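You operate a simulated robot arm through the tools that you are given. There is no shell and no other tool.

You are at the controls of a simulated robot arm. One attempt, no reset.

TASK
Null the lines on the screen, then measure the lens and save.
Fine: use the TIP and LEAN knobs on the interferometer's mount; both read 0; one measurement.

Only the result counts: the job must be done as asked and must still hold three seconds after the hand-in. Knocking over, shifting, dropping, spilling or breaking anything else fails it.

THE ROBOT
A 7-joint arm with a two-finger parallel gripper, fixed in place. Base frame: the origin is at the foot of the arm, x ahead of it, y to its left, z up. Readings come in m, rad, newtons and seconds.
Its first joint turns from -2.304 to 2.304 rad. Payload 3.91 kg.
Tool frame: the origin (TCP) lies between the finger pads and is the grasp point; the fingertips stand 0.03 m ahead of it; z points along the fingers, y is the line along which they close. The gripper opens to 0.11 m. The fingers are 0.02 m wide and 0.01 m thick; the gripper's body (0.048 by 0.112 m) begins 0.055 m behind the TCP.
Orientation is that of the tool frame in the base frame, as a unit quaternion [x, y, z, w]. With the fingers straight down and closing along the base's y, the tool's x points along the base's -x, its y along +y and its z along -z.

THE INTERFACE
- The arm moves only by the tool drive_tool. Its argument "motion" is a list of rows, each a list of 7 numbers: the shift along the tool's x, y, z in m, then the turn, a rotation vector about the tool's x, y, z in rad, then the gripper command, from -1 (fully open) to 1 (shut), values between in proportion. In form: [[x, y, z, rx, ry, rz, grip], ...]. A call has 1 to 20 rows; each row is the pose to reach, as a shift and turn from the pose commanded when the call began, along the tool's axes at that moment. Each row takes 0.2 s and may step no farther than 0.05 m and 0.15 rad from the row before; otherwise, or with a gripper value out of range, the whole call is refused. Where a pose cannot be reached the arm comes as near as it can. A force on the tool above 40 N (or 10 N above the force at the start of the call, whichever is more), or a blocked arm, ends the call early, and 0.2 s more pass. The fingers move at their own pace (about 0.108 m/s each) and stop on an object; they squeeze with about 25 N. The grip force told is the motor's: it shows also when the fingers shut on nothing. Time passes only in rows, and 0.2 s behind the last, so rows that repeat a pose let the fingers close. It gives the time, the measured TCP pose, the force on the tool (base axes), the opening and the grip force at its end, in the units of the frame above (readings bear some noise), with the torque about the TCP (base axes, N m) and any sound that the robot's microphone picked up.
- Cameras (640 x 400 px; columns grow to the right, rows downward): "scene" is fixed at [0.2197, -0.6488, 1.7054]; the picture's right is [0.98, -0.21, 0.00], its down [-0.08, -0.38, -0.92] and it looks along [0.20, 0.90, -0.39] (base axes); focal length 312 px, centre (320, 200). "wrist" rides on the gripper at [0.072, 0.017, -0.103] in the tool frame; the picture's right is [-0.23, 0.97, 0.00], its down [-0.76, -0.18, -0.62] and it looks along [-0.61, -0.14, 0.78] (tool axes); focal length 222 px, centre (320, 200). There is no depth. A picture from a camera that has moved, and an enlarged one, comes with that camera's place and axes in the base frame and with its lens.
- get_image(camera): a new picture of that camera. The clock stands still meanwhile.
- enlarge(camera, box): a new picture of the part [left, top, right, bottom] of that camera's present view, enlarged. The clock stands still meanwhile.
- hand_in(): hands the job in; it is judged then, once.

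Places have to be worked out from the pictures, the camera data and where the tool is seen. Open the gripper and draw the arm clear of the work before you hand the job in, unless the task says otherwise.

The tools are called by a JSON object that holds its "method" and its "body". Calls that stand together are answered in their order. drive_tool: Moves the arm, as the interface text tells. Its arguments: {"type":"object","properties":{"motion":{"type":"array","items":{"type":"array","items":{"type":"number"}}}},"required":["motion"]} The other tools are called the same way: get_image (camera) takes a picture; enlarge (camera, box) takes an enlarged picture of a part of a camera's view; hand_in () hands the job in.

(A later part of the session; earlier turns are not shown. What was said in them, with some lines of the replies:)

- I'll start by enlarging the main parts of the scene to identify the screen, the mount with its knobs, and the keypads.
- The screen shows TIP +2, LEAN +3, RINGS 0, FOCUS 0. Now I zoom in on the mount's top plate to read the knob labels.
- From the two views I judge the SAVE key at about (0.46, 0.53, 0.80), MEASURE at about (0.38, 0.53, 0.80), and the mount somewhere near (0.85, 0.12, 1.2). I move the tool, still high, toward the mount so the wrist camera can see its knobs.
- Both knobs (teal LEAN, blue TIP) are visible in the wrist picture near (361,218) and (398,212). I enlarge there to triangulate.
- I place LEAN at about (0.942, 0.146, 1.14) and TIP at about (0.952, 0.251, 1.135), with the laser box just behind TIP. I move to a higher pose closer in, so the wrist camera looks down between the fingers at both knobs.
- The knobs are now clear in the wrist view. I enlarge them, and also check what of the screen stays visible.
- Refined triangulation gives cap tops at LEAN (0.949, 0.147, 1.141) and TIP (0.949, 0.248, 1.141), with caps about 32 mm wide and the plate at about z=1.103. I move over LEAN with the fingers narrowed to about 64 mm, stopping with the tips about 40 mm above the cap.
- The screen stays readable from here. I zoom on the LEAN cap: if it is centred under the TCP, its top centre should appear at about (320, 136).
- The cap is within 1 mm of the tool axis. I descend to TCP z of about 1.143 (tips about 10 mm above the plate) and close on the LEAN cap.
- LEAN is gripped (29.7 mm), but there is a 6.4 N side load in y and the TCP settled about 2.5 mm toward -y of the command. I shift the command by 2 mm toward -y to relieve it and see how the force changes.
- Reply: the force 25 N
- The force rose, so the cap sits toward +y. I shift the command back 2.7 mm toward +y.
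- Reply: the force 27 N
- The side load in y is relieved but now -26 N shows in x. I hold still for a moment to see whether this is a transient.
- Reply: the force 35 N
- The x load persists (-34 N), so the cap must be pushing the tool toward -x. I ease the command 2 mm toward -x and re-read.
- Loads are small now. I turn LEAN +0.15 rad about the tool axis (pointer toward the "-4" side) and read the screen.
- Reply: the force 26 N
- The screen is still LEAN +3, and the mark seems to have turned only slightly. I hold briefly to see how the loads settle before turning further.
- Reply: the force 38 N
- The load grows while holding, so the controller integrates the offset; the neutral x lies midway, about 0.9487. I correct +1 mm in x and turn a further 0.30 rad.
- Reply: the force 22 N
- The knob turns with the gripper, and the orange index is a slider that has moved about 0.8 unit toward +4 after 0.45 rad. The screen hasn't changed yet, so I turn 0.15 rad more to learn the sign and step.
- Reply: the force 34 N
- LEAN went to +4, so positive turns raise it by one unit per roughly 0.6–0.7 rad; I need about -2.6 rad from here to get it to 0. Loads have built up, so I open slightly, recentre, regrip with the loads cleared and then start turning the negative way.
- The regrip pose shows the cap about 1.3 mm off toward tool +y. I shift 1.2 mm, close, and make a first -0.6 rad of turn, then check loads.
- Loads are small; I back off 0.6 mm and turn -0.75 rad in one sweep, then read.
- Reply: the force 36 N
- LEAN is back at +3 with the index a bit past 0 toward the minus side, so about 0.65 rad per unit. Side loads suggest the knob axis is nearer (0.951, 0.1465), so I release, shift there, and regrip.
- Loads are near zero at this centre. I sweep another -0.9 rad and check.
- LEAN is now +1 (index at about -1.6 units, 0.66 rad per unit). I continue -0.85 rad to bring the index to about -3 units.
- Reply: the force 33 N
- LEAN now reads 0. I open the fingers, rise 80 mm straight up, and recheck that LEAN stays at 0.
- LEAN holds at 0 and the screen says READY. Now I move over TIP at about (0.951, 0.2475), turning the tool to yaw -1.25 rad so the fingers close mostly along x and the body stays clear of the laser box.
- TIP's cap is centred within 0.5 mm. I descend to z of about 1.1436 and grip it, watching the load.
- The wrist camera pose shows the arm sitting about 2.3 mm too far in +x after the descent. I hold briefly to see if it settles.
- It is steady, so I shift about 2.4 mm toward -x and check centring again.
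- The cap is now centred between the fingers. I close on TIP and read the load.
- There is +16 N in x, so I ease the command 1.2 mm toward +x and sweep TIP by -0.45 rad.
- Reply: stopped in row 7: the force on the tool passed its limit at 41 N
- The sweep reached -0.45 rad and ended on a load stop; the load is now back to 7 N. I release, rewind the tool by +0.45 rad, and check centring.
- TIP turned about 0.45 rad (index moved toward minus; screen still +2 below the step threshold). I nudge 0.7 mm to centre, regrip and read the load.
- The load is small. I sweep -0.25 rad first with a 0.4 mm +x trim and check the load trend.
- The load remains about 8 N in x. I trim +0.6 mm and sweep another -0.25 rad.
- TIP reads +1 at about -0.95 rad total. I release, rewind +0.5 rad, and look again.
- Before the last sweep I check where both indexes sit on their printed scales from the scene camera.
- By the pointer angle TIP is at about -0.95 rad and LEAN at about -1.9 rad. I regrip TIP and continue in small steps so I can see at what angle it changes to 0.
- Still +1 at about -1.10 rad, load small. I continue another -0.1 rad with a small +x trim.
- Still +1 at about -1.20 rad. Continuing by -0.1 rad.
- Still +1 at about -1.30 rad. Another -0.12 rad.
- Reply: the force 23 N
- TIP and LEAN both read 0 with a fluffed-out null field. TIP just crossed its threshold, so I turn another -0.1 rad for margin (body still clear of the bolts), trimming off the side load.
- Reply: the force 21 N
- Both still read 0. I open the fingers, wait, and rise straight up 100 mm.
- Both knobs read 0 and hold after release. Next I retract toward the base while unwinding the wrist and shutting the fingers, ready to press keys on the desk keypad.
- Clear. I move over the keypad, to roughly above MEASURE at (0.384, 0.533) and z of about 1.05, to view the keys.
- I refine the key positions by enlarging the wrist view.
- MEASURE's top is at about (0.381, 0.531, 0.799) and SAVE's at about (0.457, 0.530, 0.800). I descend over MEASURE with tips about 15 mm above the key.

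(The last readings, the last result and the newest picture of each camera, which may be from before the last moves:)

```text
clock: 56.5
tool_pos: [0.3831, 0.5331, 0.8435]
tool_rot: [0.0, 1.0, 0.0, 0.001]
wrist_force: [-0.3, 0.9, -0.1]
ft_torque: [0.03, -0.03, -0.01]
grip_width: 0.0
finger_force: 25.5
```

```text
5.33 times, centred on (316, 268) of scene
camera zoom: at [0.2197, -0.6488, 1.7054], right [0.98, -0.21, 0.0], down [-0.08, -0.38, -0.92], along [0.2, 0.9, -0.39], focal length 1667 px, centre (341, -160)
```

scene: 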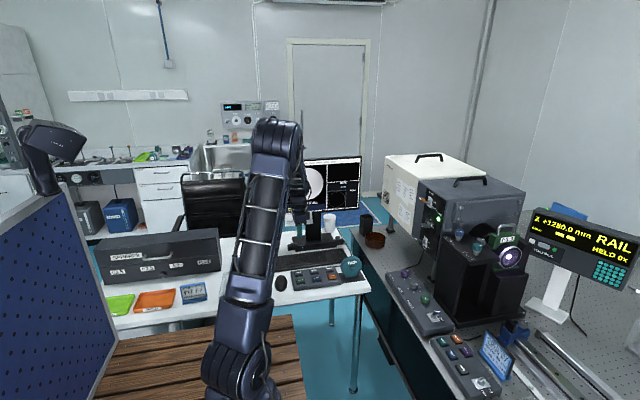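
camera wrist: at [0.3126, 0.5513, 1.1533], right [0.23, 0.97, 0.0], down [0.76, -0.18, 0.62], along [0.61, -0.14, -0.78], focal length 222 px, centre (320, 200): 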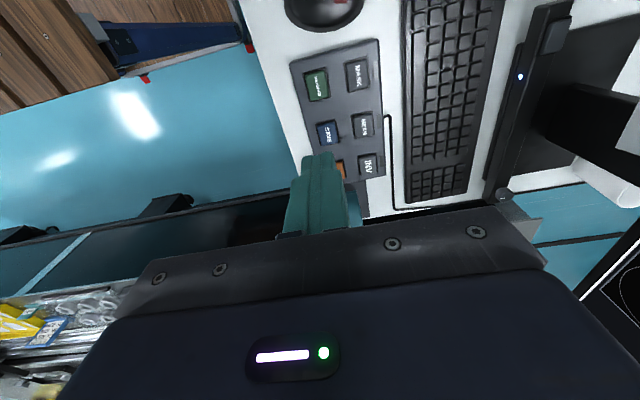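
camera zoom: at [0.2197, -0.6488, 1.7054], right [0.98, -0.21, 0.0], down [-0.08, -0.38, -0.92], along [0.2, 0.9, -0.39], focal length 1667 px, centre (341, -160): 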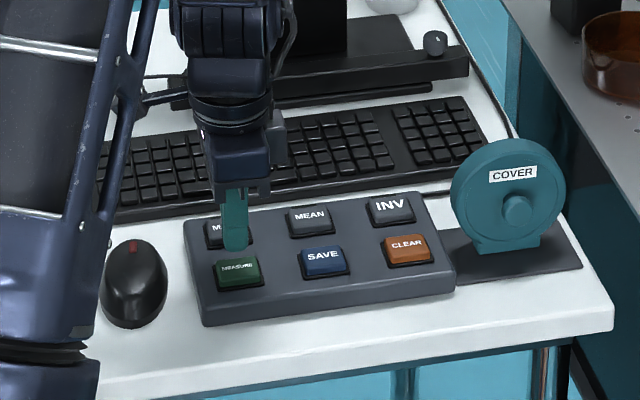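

The key centre is about 4 mm nearer in x than the tool axis. I shift and press down gently by steps to just past contact.

{"method": "drive_tool", "body": {"motion": [[0.004, -0.0015, 0, 0, 0, 0, 1], [0.004, -0.0015, 0.006, 0, 0, 0, 1], [0.004, -0.0015, 0.011, 0, 0, 0, 1], [0.004, -0.0015, 0.014, 0, 0, 0, 1], [0.004, -0.0015, 0.016, 0, 0, 0, 1]]}}

{"method": "enlarge", "body": {"camera": "scene", "box": [276, 250, 340, 295]}}

{"method": "enlarge", "body": {"camera": "scene", "box": [256, 150, 376, 225]}}

```text
clock: 57.8
tool_pos: [0.3782, 0.5289, 0.8296]
tool_rot: [0.001, 1.0, 0.0, 0.001]
wrist_force: [-0.1, -0.8, -0.4]
ft_torque: [0.0, 0.02, 0.01]
grip_width: 0.0001
finger_force: 25.3
```

```text
8.89 times, centred on (308, 272) of scene
camera zoom: at [0.2197, -0.6488, 1.7054], right [0.98, -0.21, 0.0], down [-0.08, -0.38, -0.92], along [0.2, 0.9, -0.39], focal length 2778 px, centre (427, -444)
```

zoom: 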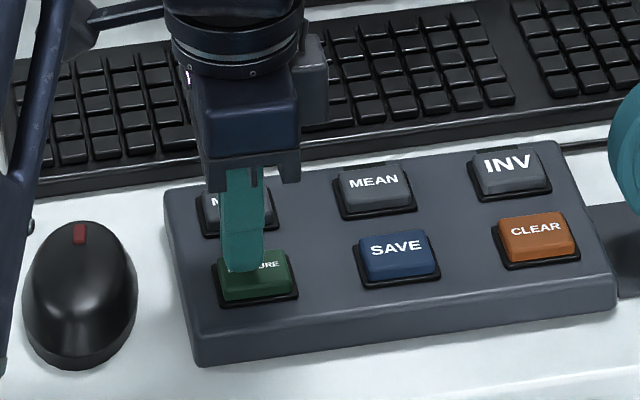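

```text
5.33 times, centred on (316, 188) of scene
camera zoom: at [0.2197, -0.6488, 1.7054], right [0.98, -0.21, 0.0], down [-0.08, -0.38, -0.92], along [0.2, 0.9, -0.39], focal length 1667 px, centre (341, 267)
```

zoom: 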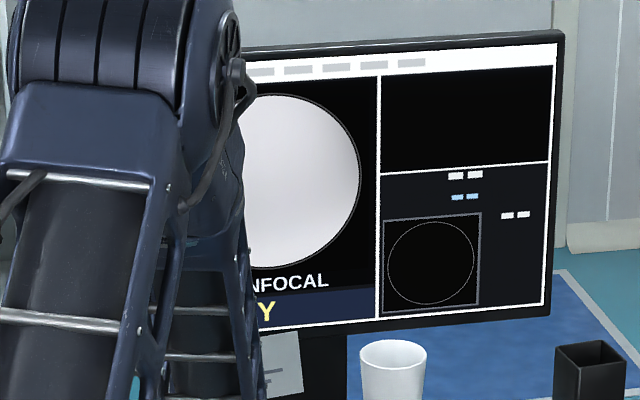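

No contact yet; the tip is over the left-centre of MEASURE. I shift 2 mm back in +x and press 4 mm deeper in small steps.

{"method": "drive_tool", "body": {"motion": [[-0.002, 0, 0.001, 0, 0, 0, 1], [-0.002, 0, 0.0025, 0, 0, 0, 1], [-0.002, 0, 0.004, 0, 0, 0, 1]]}}

{"method": "enlarge", "body": {"camera": "scene", "box": [276, 250, 340, 295]}}

{"method": "enlarge", "body": {"camera": "scene", "box": [256, 150, 376, 225]}}

```text
clock: 58.5
tool_pos: [0.3801, 0.5296, 0.8251]
tool_rot: [0.0, 1.0, -0.001, 0.0]
wrist_force: [0.1, -0.6, -0.8]
ft_torque: [0.01, 0.0, 0.02]
grip_width: 0.0002
finger_force: 24.3
```

```text
8.89 times, centred on (308, 272) of scene
camera zoom: at [0.2197, -0.6488, 1.7054], right [0.98, -0.21, 0.0], down [-0.08, -0.38, -0.92], along [0.2, 0.9, -0.39], focal length 2778 px, centre (427, -444)
```

zoom: 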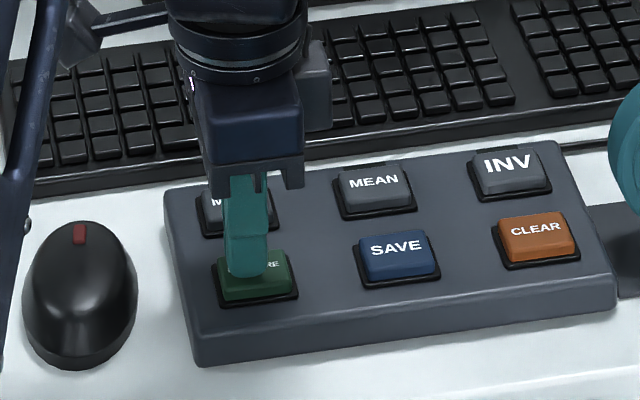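

```text
5.33 times, centred on (316, 188) of scene
camera zoom: at [0.2197, -0.6488, 1.7054], right [0.98, -0.21, 0.0], down [-0.08, -0.38, -0.92], along [0.2, 0.9, -0.39], focal length 1667 px, centre (341, 267)
```

zoom: 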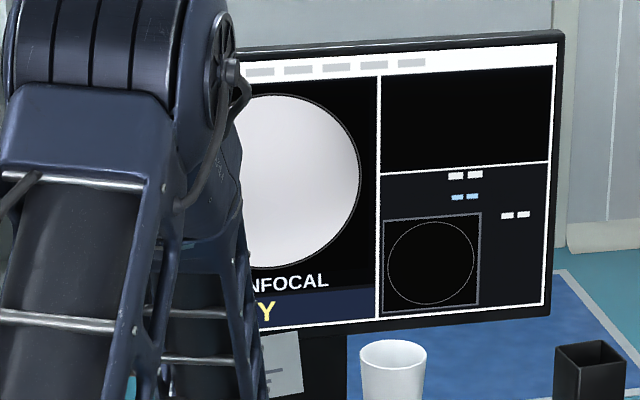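

Still no force at tip z of about 0.795, so the key top is a bit lower. I continue 5 mm further in small steps.

{"method": "drive_tool", "body": {"motion": [[0, 0, 0.0015, 0, 0, 0, 1], [0, 0, 0.003, 0, 0, 0, 1], [0, 0, 0.0045, 0, 0, 0, 1]]}}

{"method": "enlarge", "body": {"camera": "scene", "box": [256, 150, 376, 225]}}

```text
clock: 59.4
tool_pos: [0.3797, 0.5281, 0.8209]
tool_rot: [0.0, 1.0, 0.0, 0.001]
wrist_force: [0.1, 1.4, 1.4]
ft_torque: [0.01, 0.0, 0.01]
grip_width: 0.0
finger_force: 25.1
heard: click
```

```text
5.33 times, centred on (316, 188) of scene
camera zoom: at [0.2197, -0.6488, 1.7054], right [0.98, -0.21, 0.0], down [-0.08, -0.38, -0.92], along [0.2, 0.9, -0.39], focal length 1667 px, centre (341, 267)
```

zoom: 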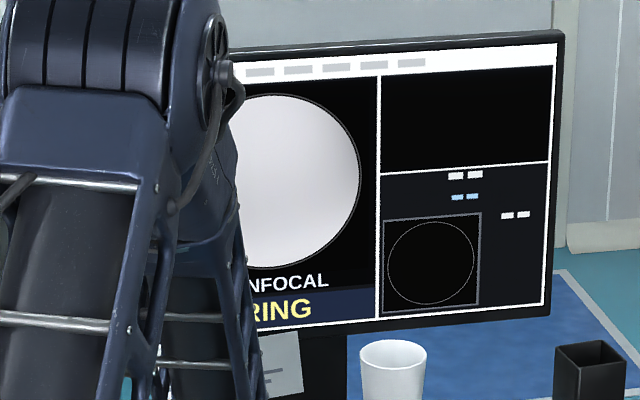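

A click was heard and the screen shows "…RING" (measuring). I lift straight off the key and wait.

{"method": "drive_tool", "body": {"motion": [[0, 0, -0.005, 0, 0, 0, 1], [0, 0, -0.015, 0, 0, 0, 1], [0, 0, -0.03, 0, 0, 0, 1], [0, 0, -0.04, 0, 0, 0, 1], [0, 0, -0.04, 0, 0, 0, 1], [0, 0, -0.04, 0, 0, 0, 1], [0, 0, -0.04, 0, 0, 0, 1], [0, 0, -0.04, 0, 0, 0, 1], [0, 0, -0.04, 0, 0, 0, 1], [0, 0, -0.04, 0, 0, 0, 1]]}}

{"method": "enlarge", "body": {"camera": "scene", "box": [256, 150, 376, 225]}}

```text
clock: 61.5
tool_pos: [0.3796, 0.5298, 0.8617]
tool_rot: [-0.001, 1.0, 0.0, 0.001]
wrist_force: [-0.1, 0.8, -0.6]
ft_torque: [0.01, 0.02, 0.0]
grip_width: 0.0001
finger_force: 24.9
```

```text
5.33 times, centred on (316, 188) of scene
camera zoom: at [0.2197, -0.6488, 1.7054], right [0.98, -0.21, 0.0], down [-0.08, -0.38, -0.92], along [0.2, 0.9, -0.39], focal length 1667 px, centre (341, 267)
```

zoom: 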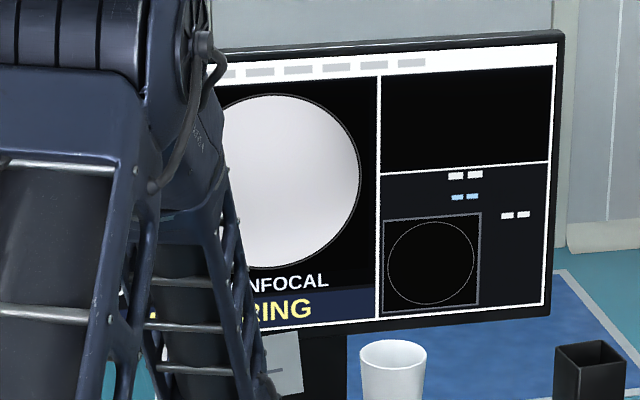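

Still measuring. I hold still and wait about 3 s more.

{"method": "drive_tool", "body": {"motion": [[0, 0, 0, 0, 0, 0, 1], [0, 0, 0, 0, 0, 0, 1], [0, 0, 0, 0, 0, 0, 1], [0, 0, 0, 0, 0, 0, 1], [0, 0, 0, 0, 0, 0, 1], [0, 0, 0, 0, 0, 0, 1], [0, 0, 0, 0, 0, 0, 1], [0, 0, 0, 0, 0, 0, 1], [0, 0, 0, 0, 0, 0, 1], [0, 0, 0, 0, 0, 0, 1], [0, 0, 0, 0, 0, 0, 1], [0, 0, 0, 0, 0, 0, 1], [0, 0, 0, 0, 0, 0, 1], [0, 0, 0, 0, 0, 0, 1], [0, 0, 0, 0, 0, 0, 1]]}}

{"method": "enlarge", "body": {"camera": "scene", "box": [256, 150, 376, 225]}}

```text
clock: 64.8
tool_pos: [0.3799, 0.5298, 0.8622]
tool_rot: [0.0, 1.0, 0.001, 0.0]
wrist_force: [-0.4, -0.2, 0.1]
ft_torque: [0.0, 0.01, 0.03]
grip_width: 0.0
finger_force: 25.2
```

```text
5.33 times, centred on (316, 188) of scene
camera zoom: at [0.2197, -0.6488, 1.7054], right [0.98, -0.21, 0.0], down [-0.08, -0.38, -0.92], along [0.2, 0.9, -0.39], focal length 1667 px, centre (341, 267)
```

zoom: 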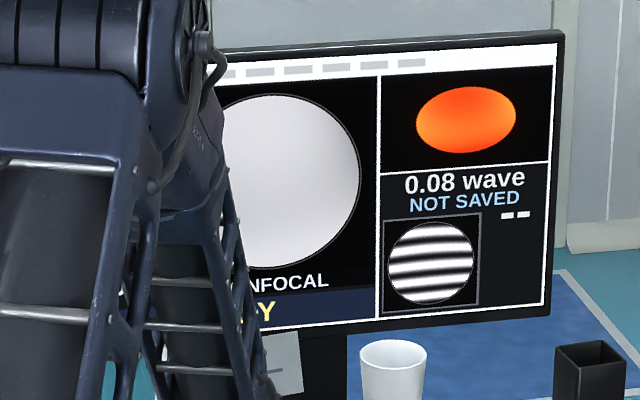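

The measurement is done: 0.08 wave, NOT SAVED. I move 76 mm in +x over SAVE, keeping the tips 40 mm above the keys, and check.

{"method": "drive_tool", "body": {"motion": [[-0.02, 0, 0, 0, 0, 0, 1], [-0.045, 0, 0, 0, 0, 0, 1], [-0.065, 0, 0, 0, 0, 0, 1], [-0.076, 0.0005, 0, 0, 0, 0, 1], [-0.076, 0.0005, 0.015, 0, 0, 0, 1], [-0.076, 0.0005, 0.025, 0, 0, 0, 1], [-0.076, 0.0005, 0.025, 0, 0, 0, 1]]}}

{"method": "enlarge", "body": {"camera": "scene", "box": [276, 250, 340, 295]}}

{"method": "enlarge", "body": {"camera": "wrist", "box": [250, 90, 390, 210]}}

```text
clock: 66.3
tool_pos: [0.4551, 0.53, 0.8368]
tool_rot: [0.0, 1.0, 0.001, 0.001]
wrist_force: [0.4, -1.1, 0.4]
ft_torque: [-0.01, -0.01, 0.02]
grip_width: 0.0001
finger_force: 25.1
```

```text
8.89 times, centred on (308, 272) of scene
camera zoom: at [0.2197, -0.6488, 1.7054], right [0.98, -0.21, 0.0], down [-0.08, -0.38, -0.92], along [0.2, 0.9, -0.39], focal length 2778 px, centre (427, -444)
```

zoom: 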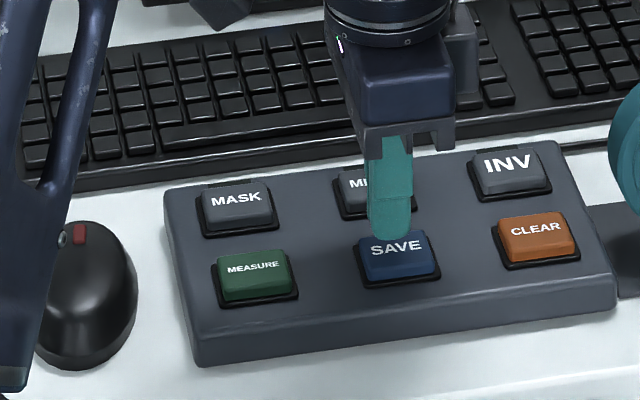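

```text
3.33 times, centred on (320, 150) of wrist
camera zoom: at [0.383, 0.5477, 0.9404], right [0.23, 0.97, 0.0], down [0.76, -0.18, 0.62], along [0.61, -0.14, -0.78], focal length 740 px, centre (320, 367)
```

zoom: 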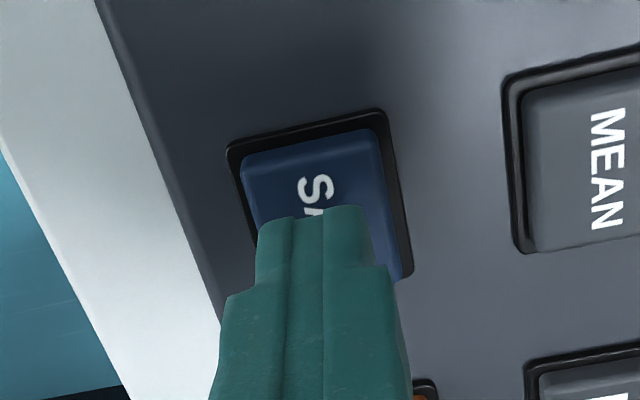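

The tip is over SAVE. I press down by small steps to the same depth that made MEASURE click.

{"method": "drive_tool", "body": {"motion": [[0, 0, 0.005, 0, 0, 0, 1], [0, 0, 0.01, 0, 0, 0, 1], [0, 0, 0.0125, 0, 0, 0, 1], [0, 0, 0.014, 0, 0, 0, 1], [0, 0, 0.0155, 0, 0, 0, 1]]}}

{"method": "enlarge", "body": {"camera": "scene", "box": [256, 150, 376, 225]}}

```text
clock: 67.5
tool_pos: [0.4556, 0.529, 0.8221]
tool_rot: [0.0, 1.0, 0.001, 0.0]
wrist_force: [0.4, -0.1, 1.8]
ft_torque: [-0.01, -0.03, -0.03]
grip_width: 0.0
finger_force: 24.8
heard: click
```

```text
5.33 times, centred on (316, 188) of scene
camera zoom: at [0.2197, -0.6488, 1.7054], right [0.98, -0.21, 0.0], down [-0.08, -0.38, -0.92], along [0.2, 0.9, -0.39], focal length 1667 px, centre (341, 267)
```

zoom: 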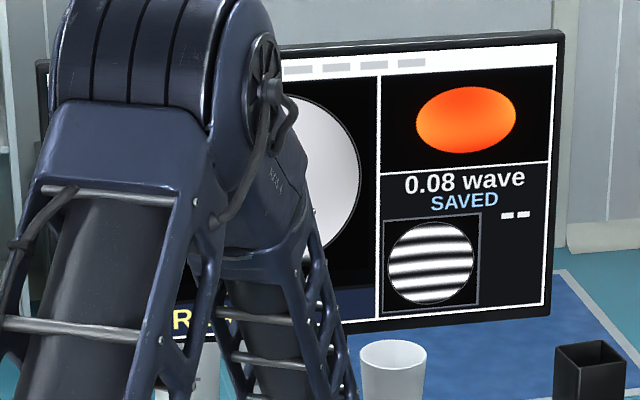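

SAVED is shown. I lift straight up off the key, retreat well clear above the desk, and open the gripper.

{"method": "drive_tool", "body": {"motion": [[0, 0, -0.006, 0, 0, 0, 1], [0, 0, -0.02, 0, 0, 0, 1], [0, 0, -0.06, 0, 0, 0, 1], [0, 0, -0.105, 0, 0, 0, 1], [0, 0, -0.15, 0, 0, 0, 0.5], [0, 0, -0.195, 0, 0, 0, 0], [0, 0, -0.24, 0, 0, 0, -0.5], [0, 0, -0.285, 0, 0, 0, -1], [0, -0.03, -0.32, 0, 0, 0, -1], [0, -0.07, -0.34, 0, 0, 0, -1], [0, -0.11, -0.36, 0, 0, 0, -1], [-0.03, -0.15, -0.38, 0, 0, 0, -1], [-0.06, -0.19, -0.4, 0, 0, 0, -1], [-0.09, -0.22, -0.42, 0, 0, 0, -1], [-0.09, -0.22, -0.42, 0, 0, 0, -1]]}}

{"method": "get_image", "body": {"camera": "scene"}}

{"method": "enlarge", "body": {"camera": "scene", "box": [256, 150, 376, 225]}}

{"method": "enlarge", "body": {"camera": "scene", "box": [440, 225, 504, 265]}}

{"method": "enlarge", "body": {"camera": "scene", "box": [256, 230, 376, 305]}}

```text
refused: row 12 steps farther than a row can; nothing moved
```

```text
taken
```

scene: 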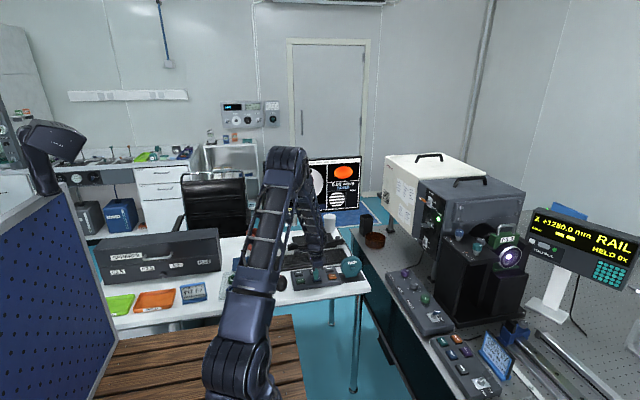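

```text
5.33 times, centred on (316, 188) of scene
camera zoom: at [0.2197, -0.6488, 1.7054], right [0.98, -0.21, 0.0], down [-0.08, -0.38, -0.92], along [0.2, 0.9, -0.39], focal length 1667 px, centre (341, 267)
```

zoom: 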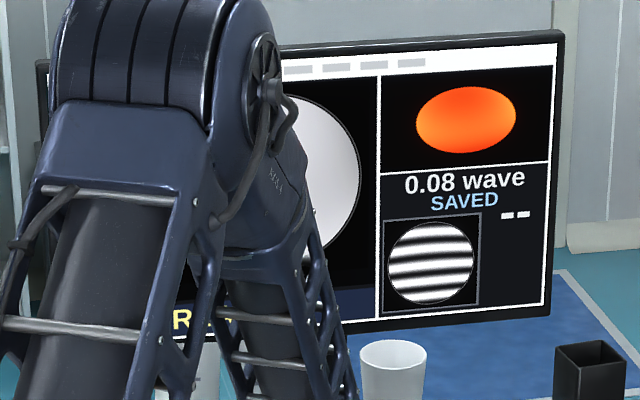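

```text
10.00 times, centred on (472, 245) of scene
camera zoom: at [0.2197, -0.6488, 1.7054], right [0.98, -0.21, 0.0], down [-0.08, -0.38, -0.92], along [0.2, 0.9, -0.39], focal length 3125 px, centre (-1200, -250)
```

zoom: 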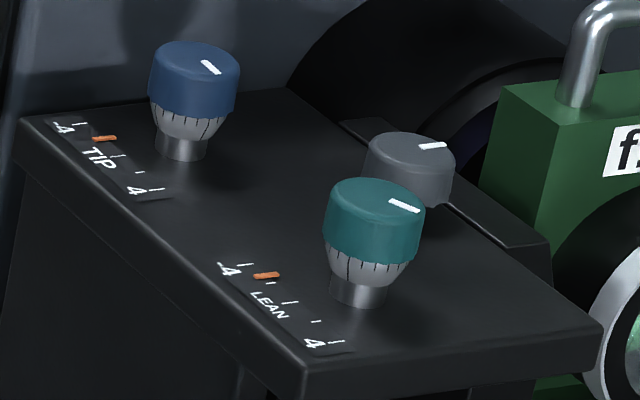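

```text
5.33 times, centred on (316, 268) of scene
camera zoom: at [0.2197, -0.6488, 1.7054], right [0.98, -0.21, 0.0], down [-0.08, -0.38, -0.92], along [0.2, 0.9, -0.39], focal length 1667 px, centre (341, -160)
```

zoom: 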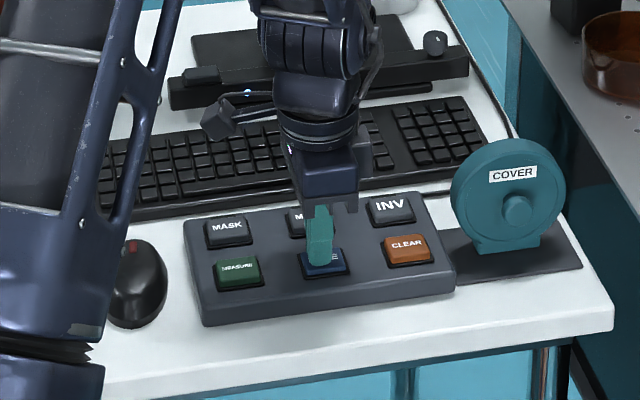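

The call was refused because one step was too long, so nothing moved. I repeat the lift-off and retreat with shorter steps.

{"method": "drive_tool", "body": {"motion": [[0, 0, -0.006, 0, 0, 0, 1], [0, 0, -0.02, 0, 0, 0, 1], [0, 0, -0.06, 0, 0, 0, 1], [0, 0, -0.1, 0, 0, 0, 1], [0, 0, -0.14, 0, 0, 0, 0.5], [0, 0, -0.18, 0, 0, 0, 0], [0, 0, -0.22, 0, 0, 0, -0.5], [0, 0, -0.26, 0, 0, 0, -1], [0, 0, -0.3, 0, 0, 0, -1], [0, -0.03, -0.33, 0, 0, 0, -1], [0, -0.065, -0.35, 0, 0, 0, -1], [0, -0.1, -0.37, 0, 0, 0, -1], [-0.02, -0.135, -0.39, 0, 0, 0, -1], [-0.04, -0.17, -0.41, 0, 0, 0, -1], [-0.06, -0.205, -0.43, 0, 0, 0, -1], [-0.06, -0.205, -0.43, 0, 0, 0, -1]]}}

{"method": "get_image", "body": {"camera": "scene"}}

{"method": "enlarge", "body": {"camera": "scene", "box": [256, 150, 376, 225]}}

{"method": "enlarge", "body": {"camera": "scene", "box": [256, 230, 376, 305]}}

```text
clock: 71.0
tool_pos: [0.5157, 0.3239, 1.2516]
tool_rot: [0.0, 1.0, -0.001, 0.001]
wrist_force: [0.0, 0.9, 0.5]
ft_torque: [-0.05, 0.01, 0.01]
grip_width: 0.11
finger_force: 0.1
```

```text
taken
```

scene: 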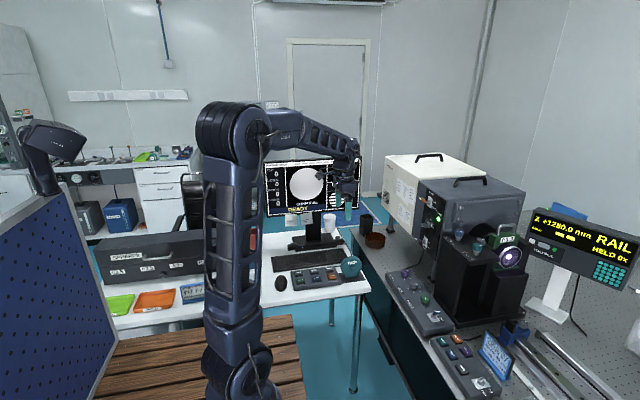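

```text
5.33 times, centred on (316, 188) of scene
camera zoom: at [0.2197, -0.6488, 1.7054], right [0.98, -0.21, 0.0], down [-0.08, -0.38, -0.92], along [0.2, 0.9, -0.39], focal length 1667 px, centre (341, 267)
```

zoom: 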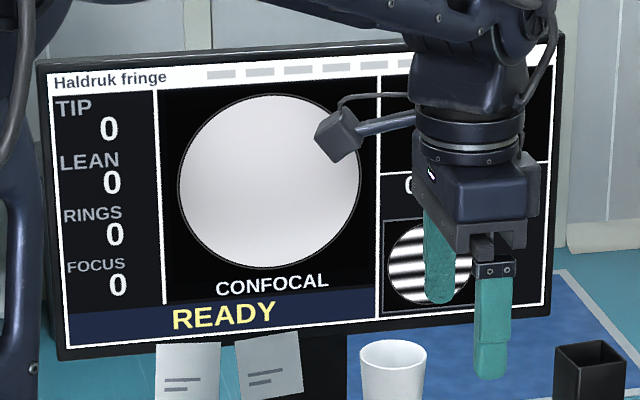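

```text
5.33 times, centred on (316, 268) of scene
camera zoom: at [0.2197, -0.6488, 1.7054], right [0.98, -0.21, 0.0], down [-0.08, -0.38, -0.92], along [0.2, 0.9, -0.39], focal length 1667 px, centre (341, -160)
```

zoom: 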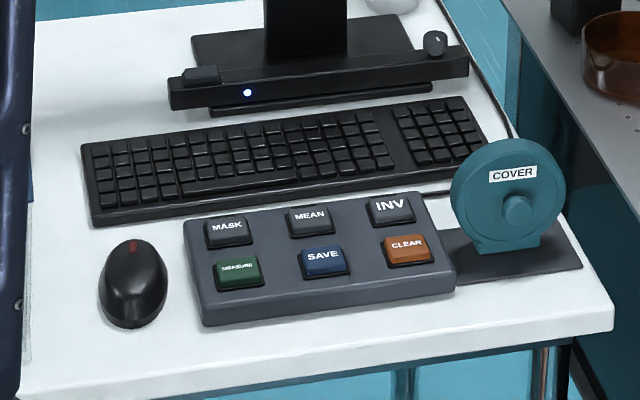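

TIP 0, LEAN 0, READY, keys up, gripper open. I move the arm aside a little more to see the result pane and confirm it still says SAVED.

{"method": "drive_tool", "body": {"motion": [[-0.01, -0.04, -0.02, 0, 0, 0, -1], [-0.02, -0.08, -0.04, 0, 0, 0, -1], [-0.03, -0.12, -0.06, 0, 0, 0, -1], [-0.04, -0.16, -0.08, 0, 0, 0, -1], [-0.05, -0.2, -0.1, 0, 0, 0, -1], [-0.05, -0.2, -0.1, 0, 0, 0, -1]]}}

{"method": "enlarge", "body": {"camera": "scene", "box": [256, 150, 376, 225]}}

{"method": "get_image", "body": {"camera": "scene"}}

```text
clock: 72.3
tool_pos: [0.5628, 0.1241, 1.347]
tool_rot: [0.0, 1.0, 0.0, 0.0]
wrist_force: [-0.5, 0.5, -0.7]
ft_torque: [0.0, 0.05, -0.02]
grip_width: 0.1101
finger_force: 0.1
```

```text
5.33 times, centred on (316, 188) of scene
camera zoom: at [0.2197, -0.6488, 1.7054], right [0.98, -0.21, 0.0], down [-0.08, -0.38, -0.92], along [0.2, 0.9, -0.39], focal length 1667 px, centre (341, 267)
```

zoom: 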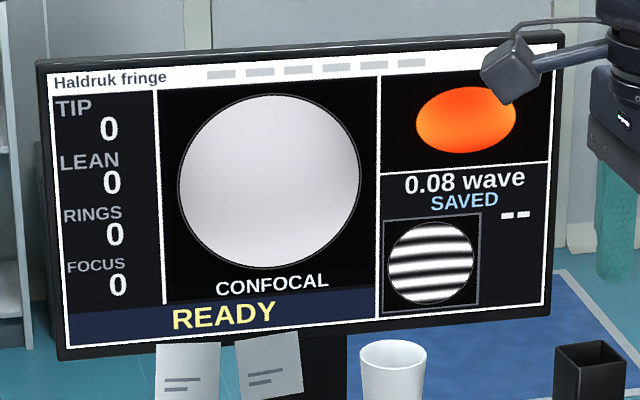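

```text
taken
```

scene: 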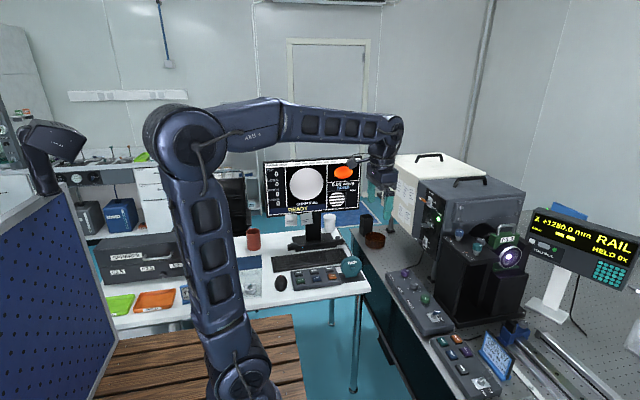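

The screen shows TIP 0, LEAN 0, a null field, 0.08 wave and SAVED. The arm is clear with the gripper open and nothing is disturbed, so I hand in.

{"method": "hand_in", "body": {}}

```text
The job is handed in.
```

The lines are nulled, and the lens is measured once and saved. The screen now reads TIP 0, LEAN 0 and READY, with the result "0.08 wave – SAVED".

- **Knobs:** I turned LEAN and TIP on the interferometer's mount until both read 0. The two zeros held after I let go of the knobs and through the measurement.
- **One slip:** My first test turn of LEAN went the wrong way and took it to +4 before I turned it back down to 0.
- **Load stop:** While I was turning TIP, one move stopped itself when the force on the tool passed its 40 N limit. I released, re-centred and carried on, and saw no sign of anything moving.
- **Measurement:** I pressed MEASURE once, waited for the result, then pressed SAVE once. Each press gave a single click.

The gripper is open and the arm is clear of the work. Nothing else looked shifted in the last pictures.
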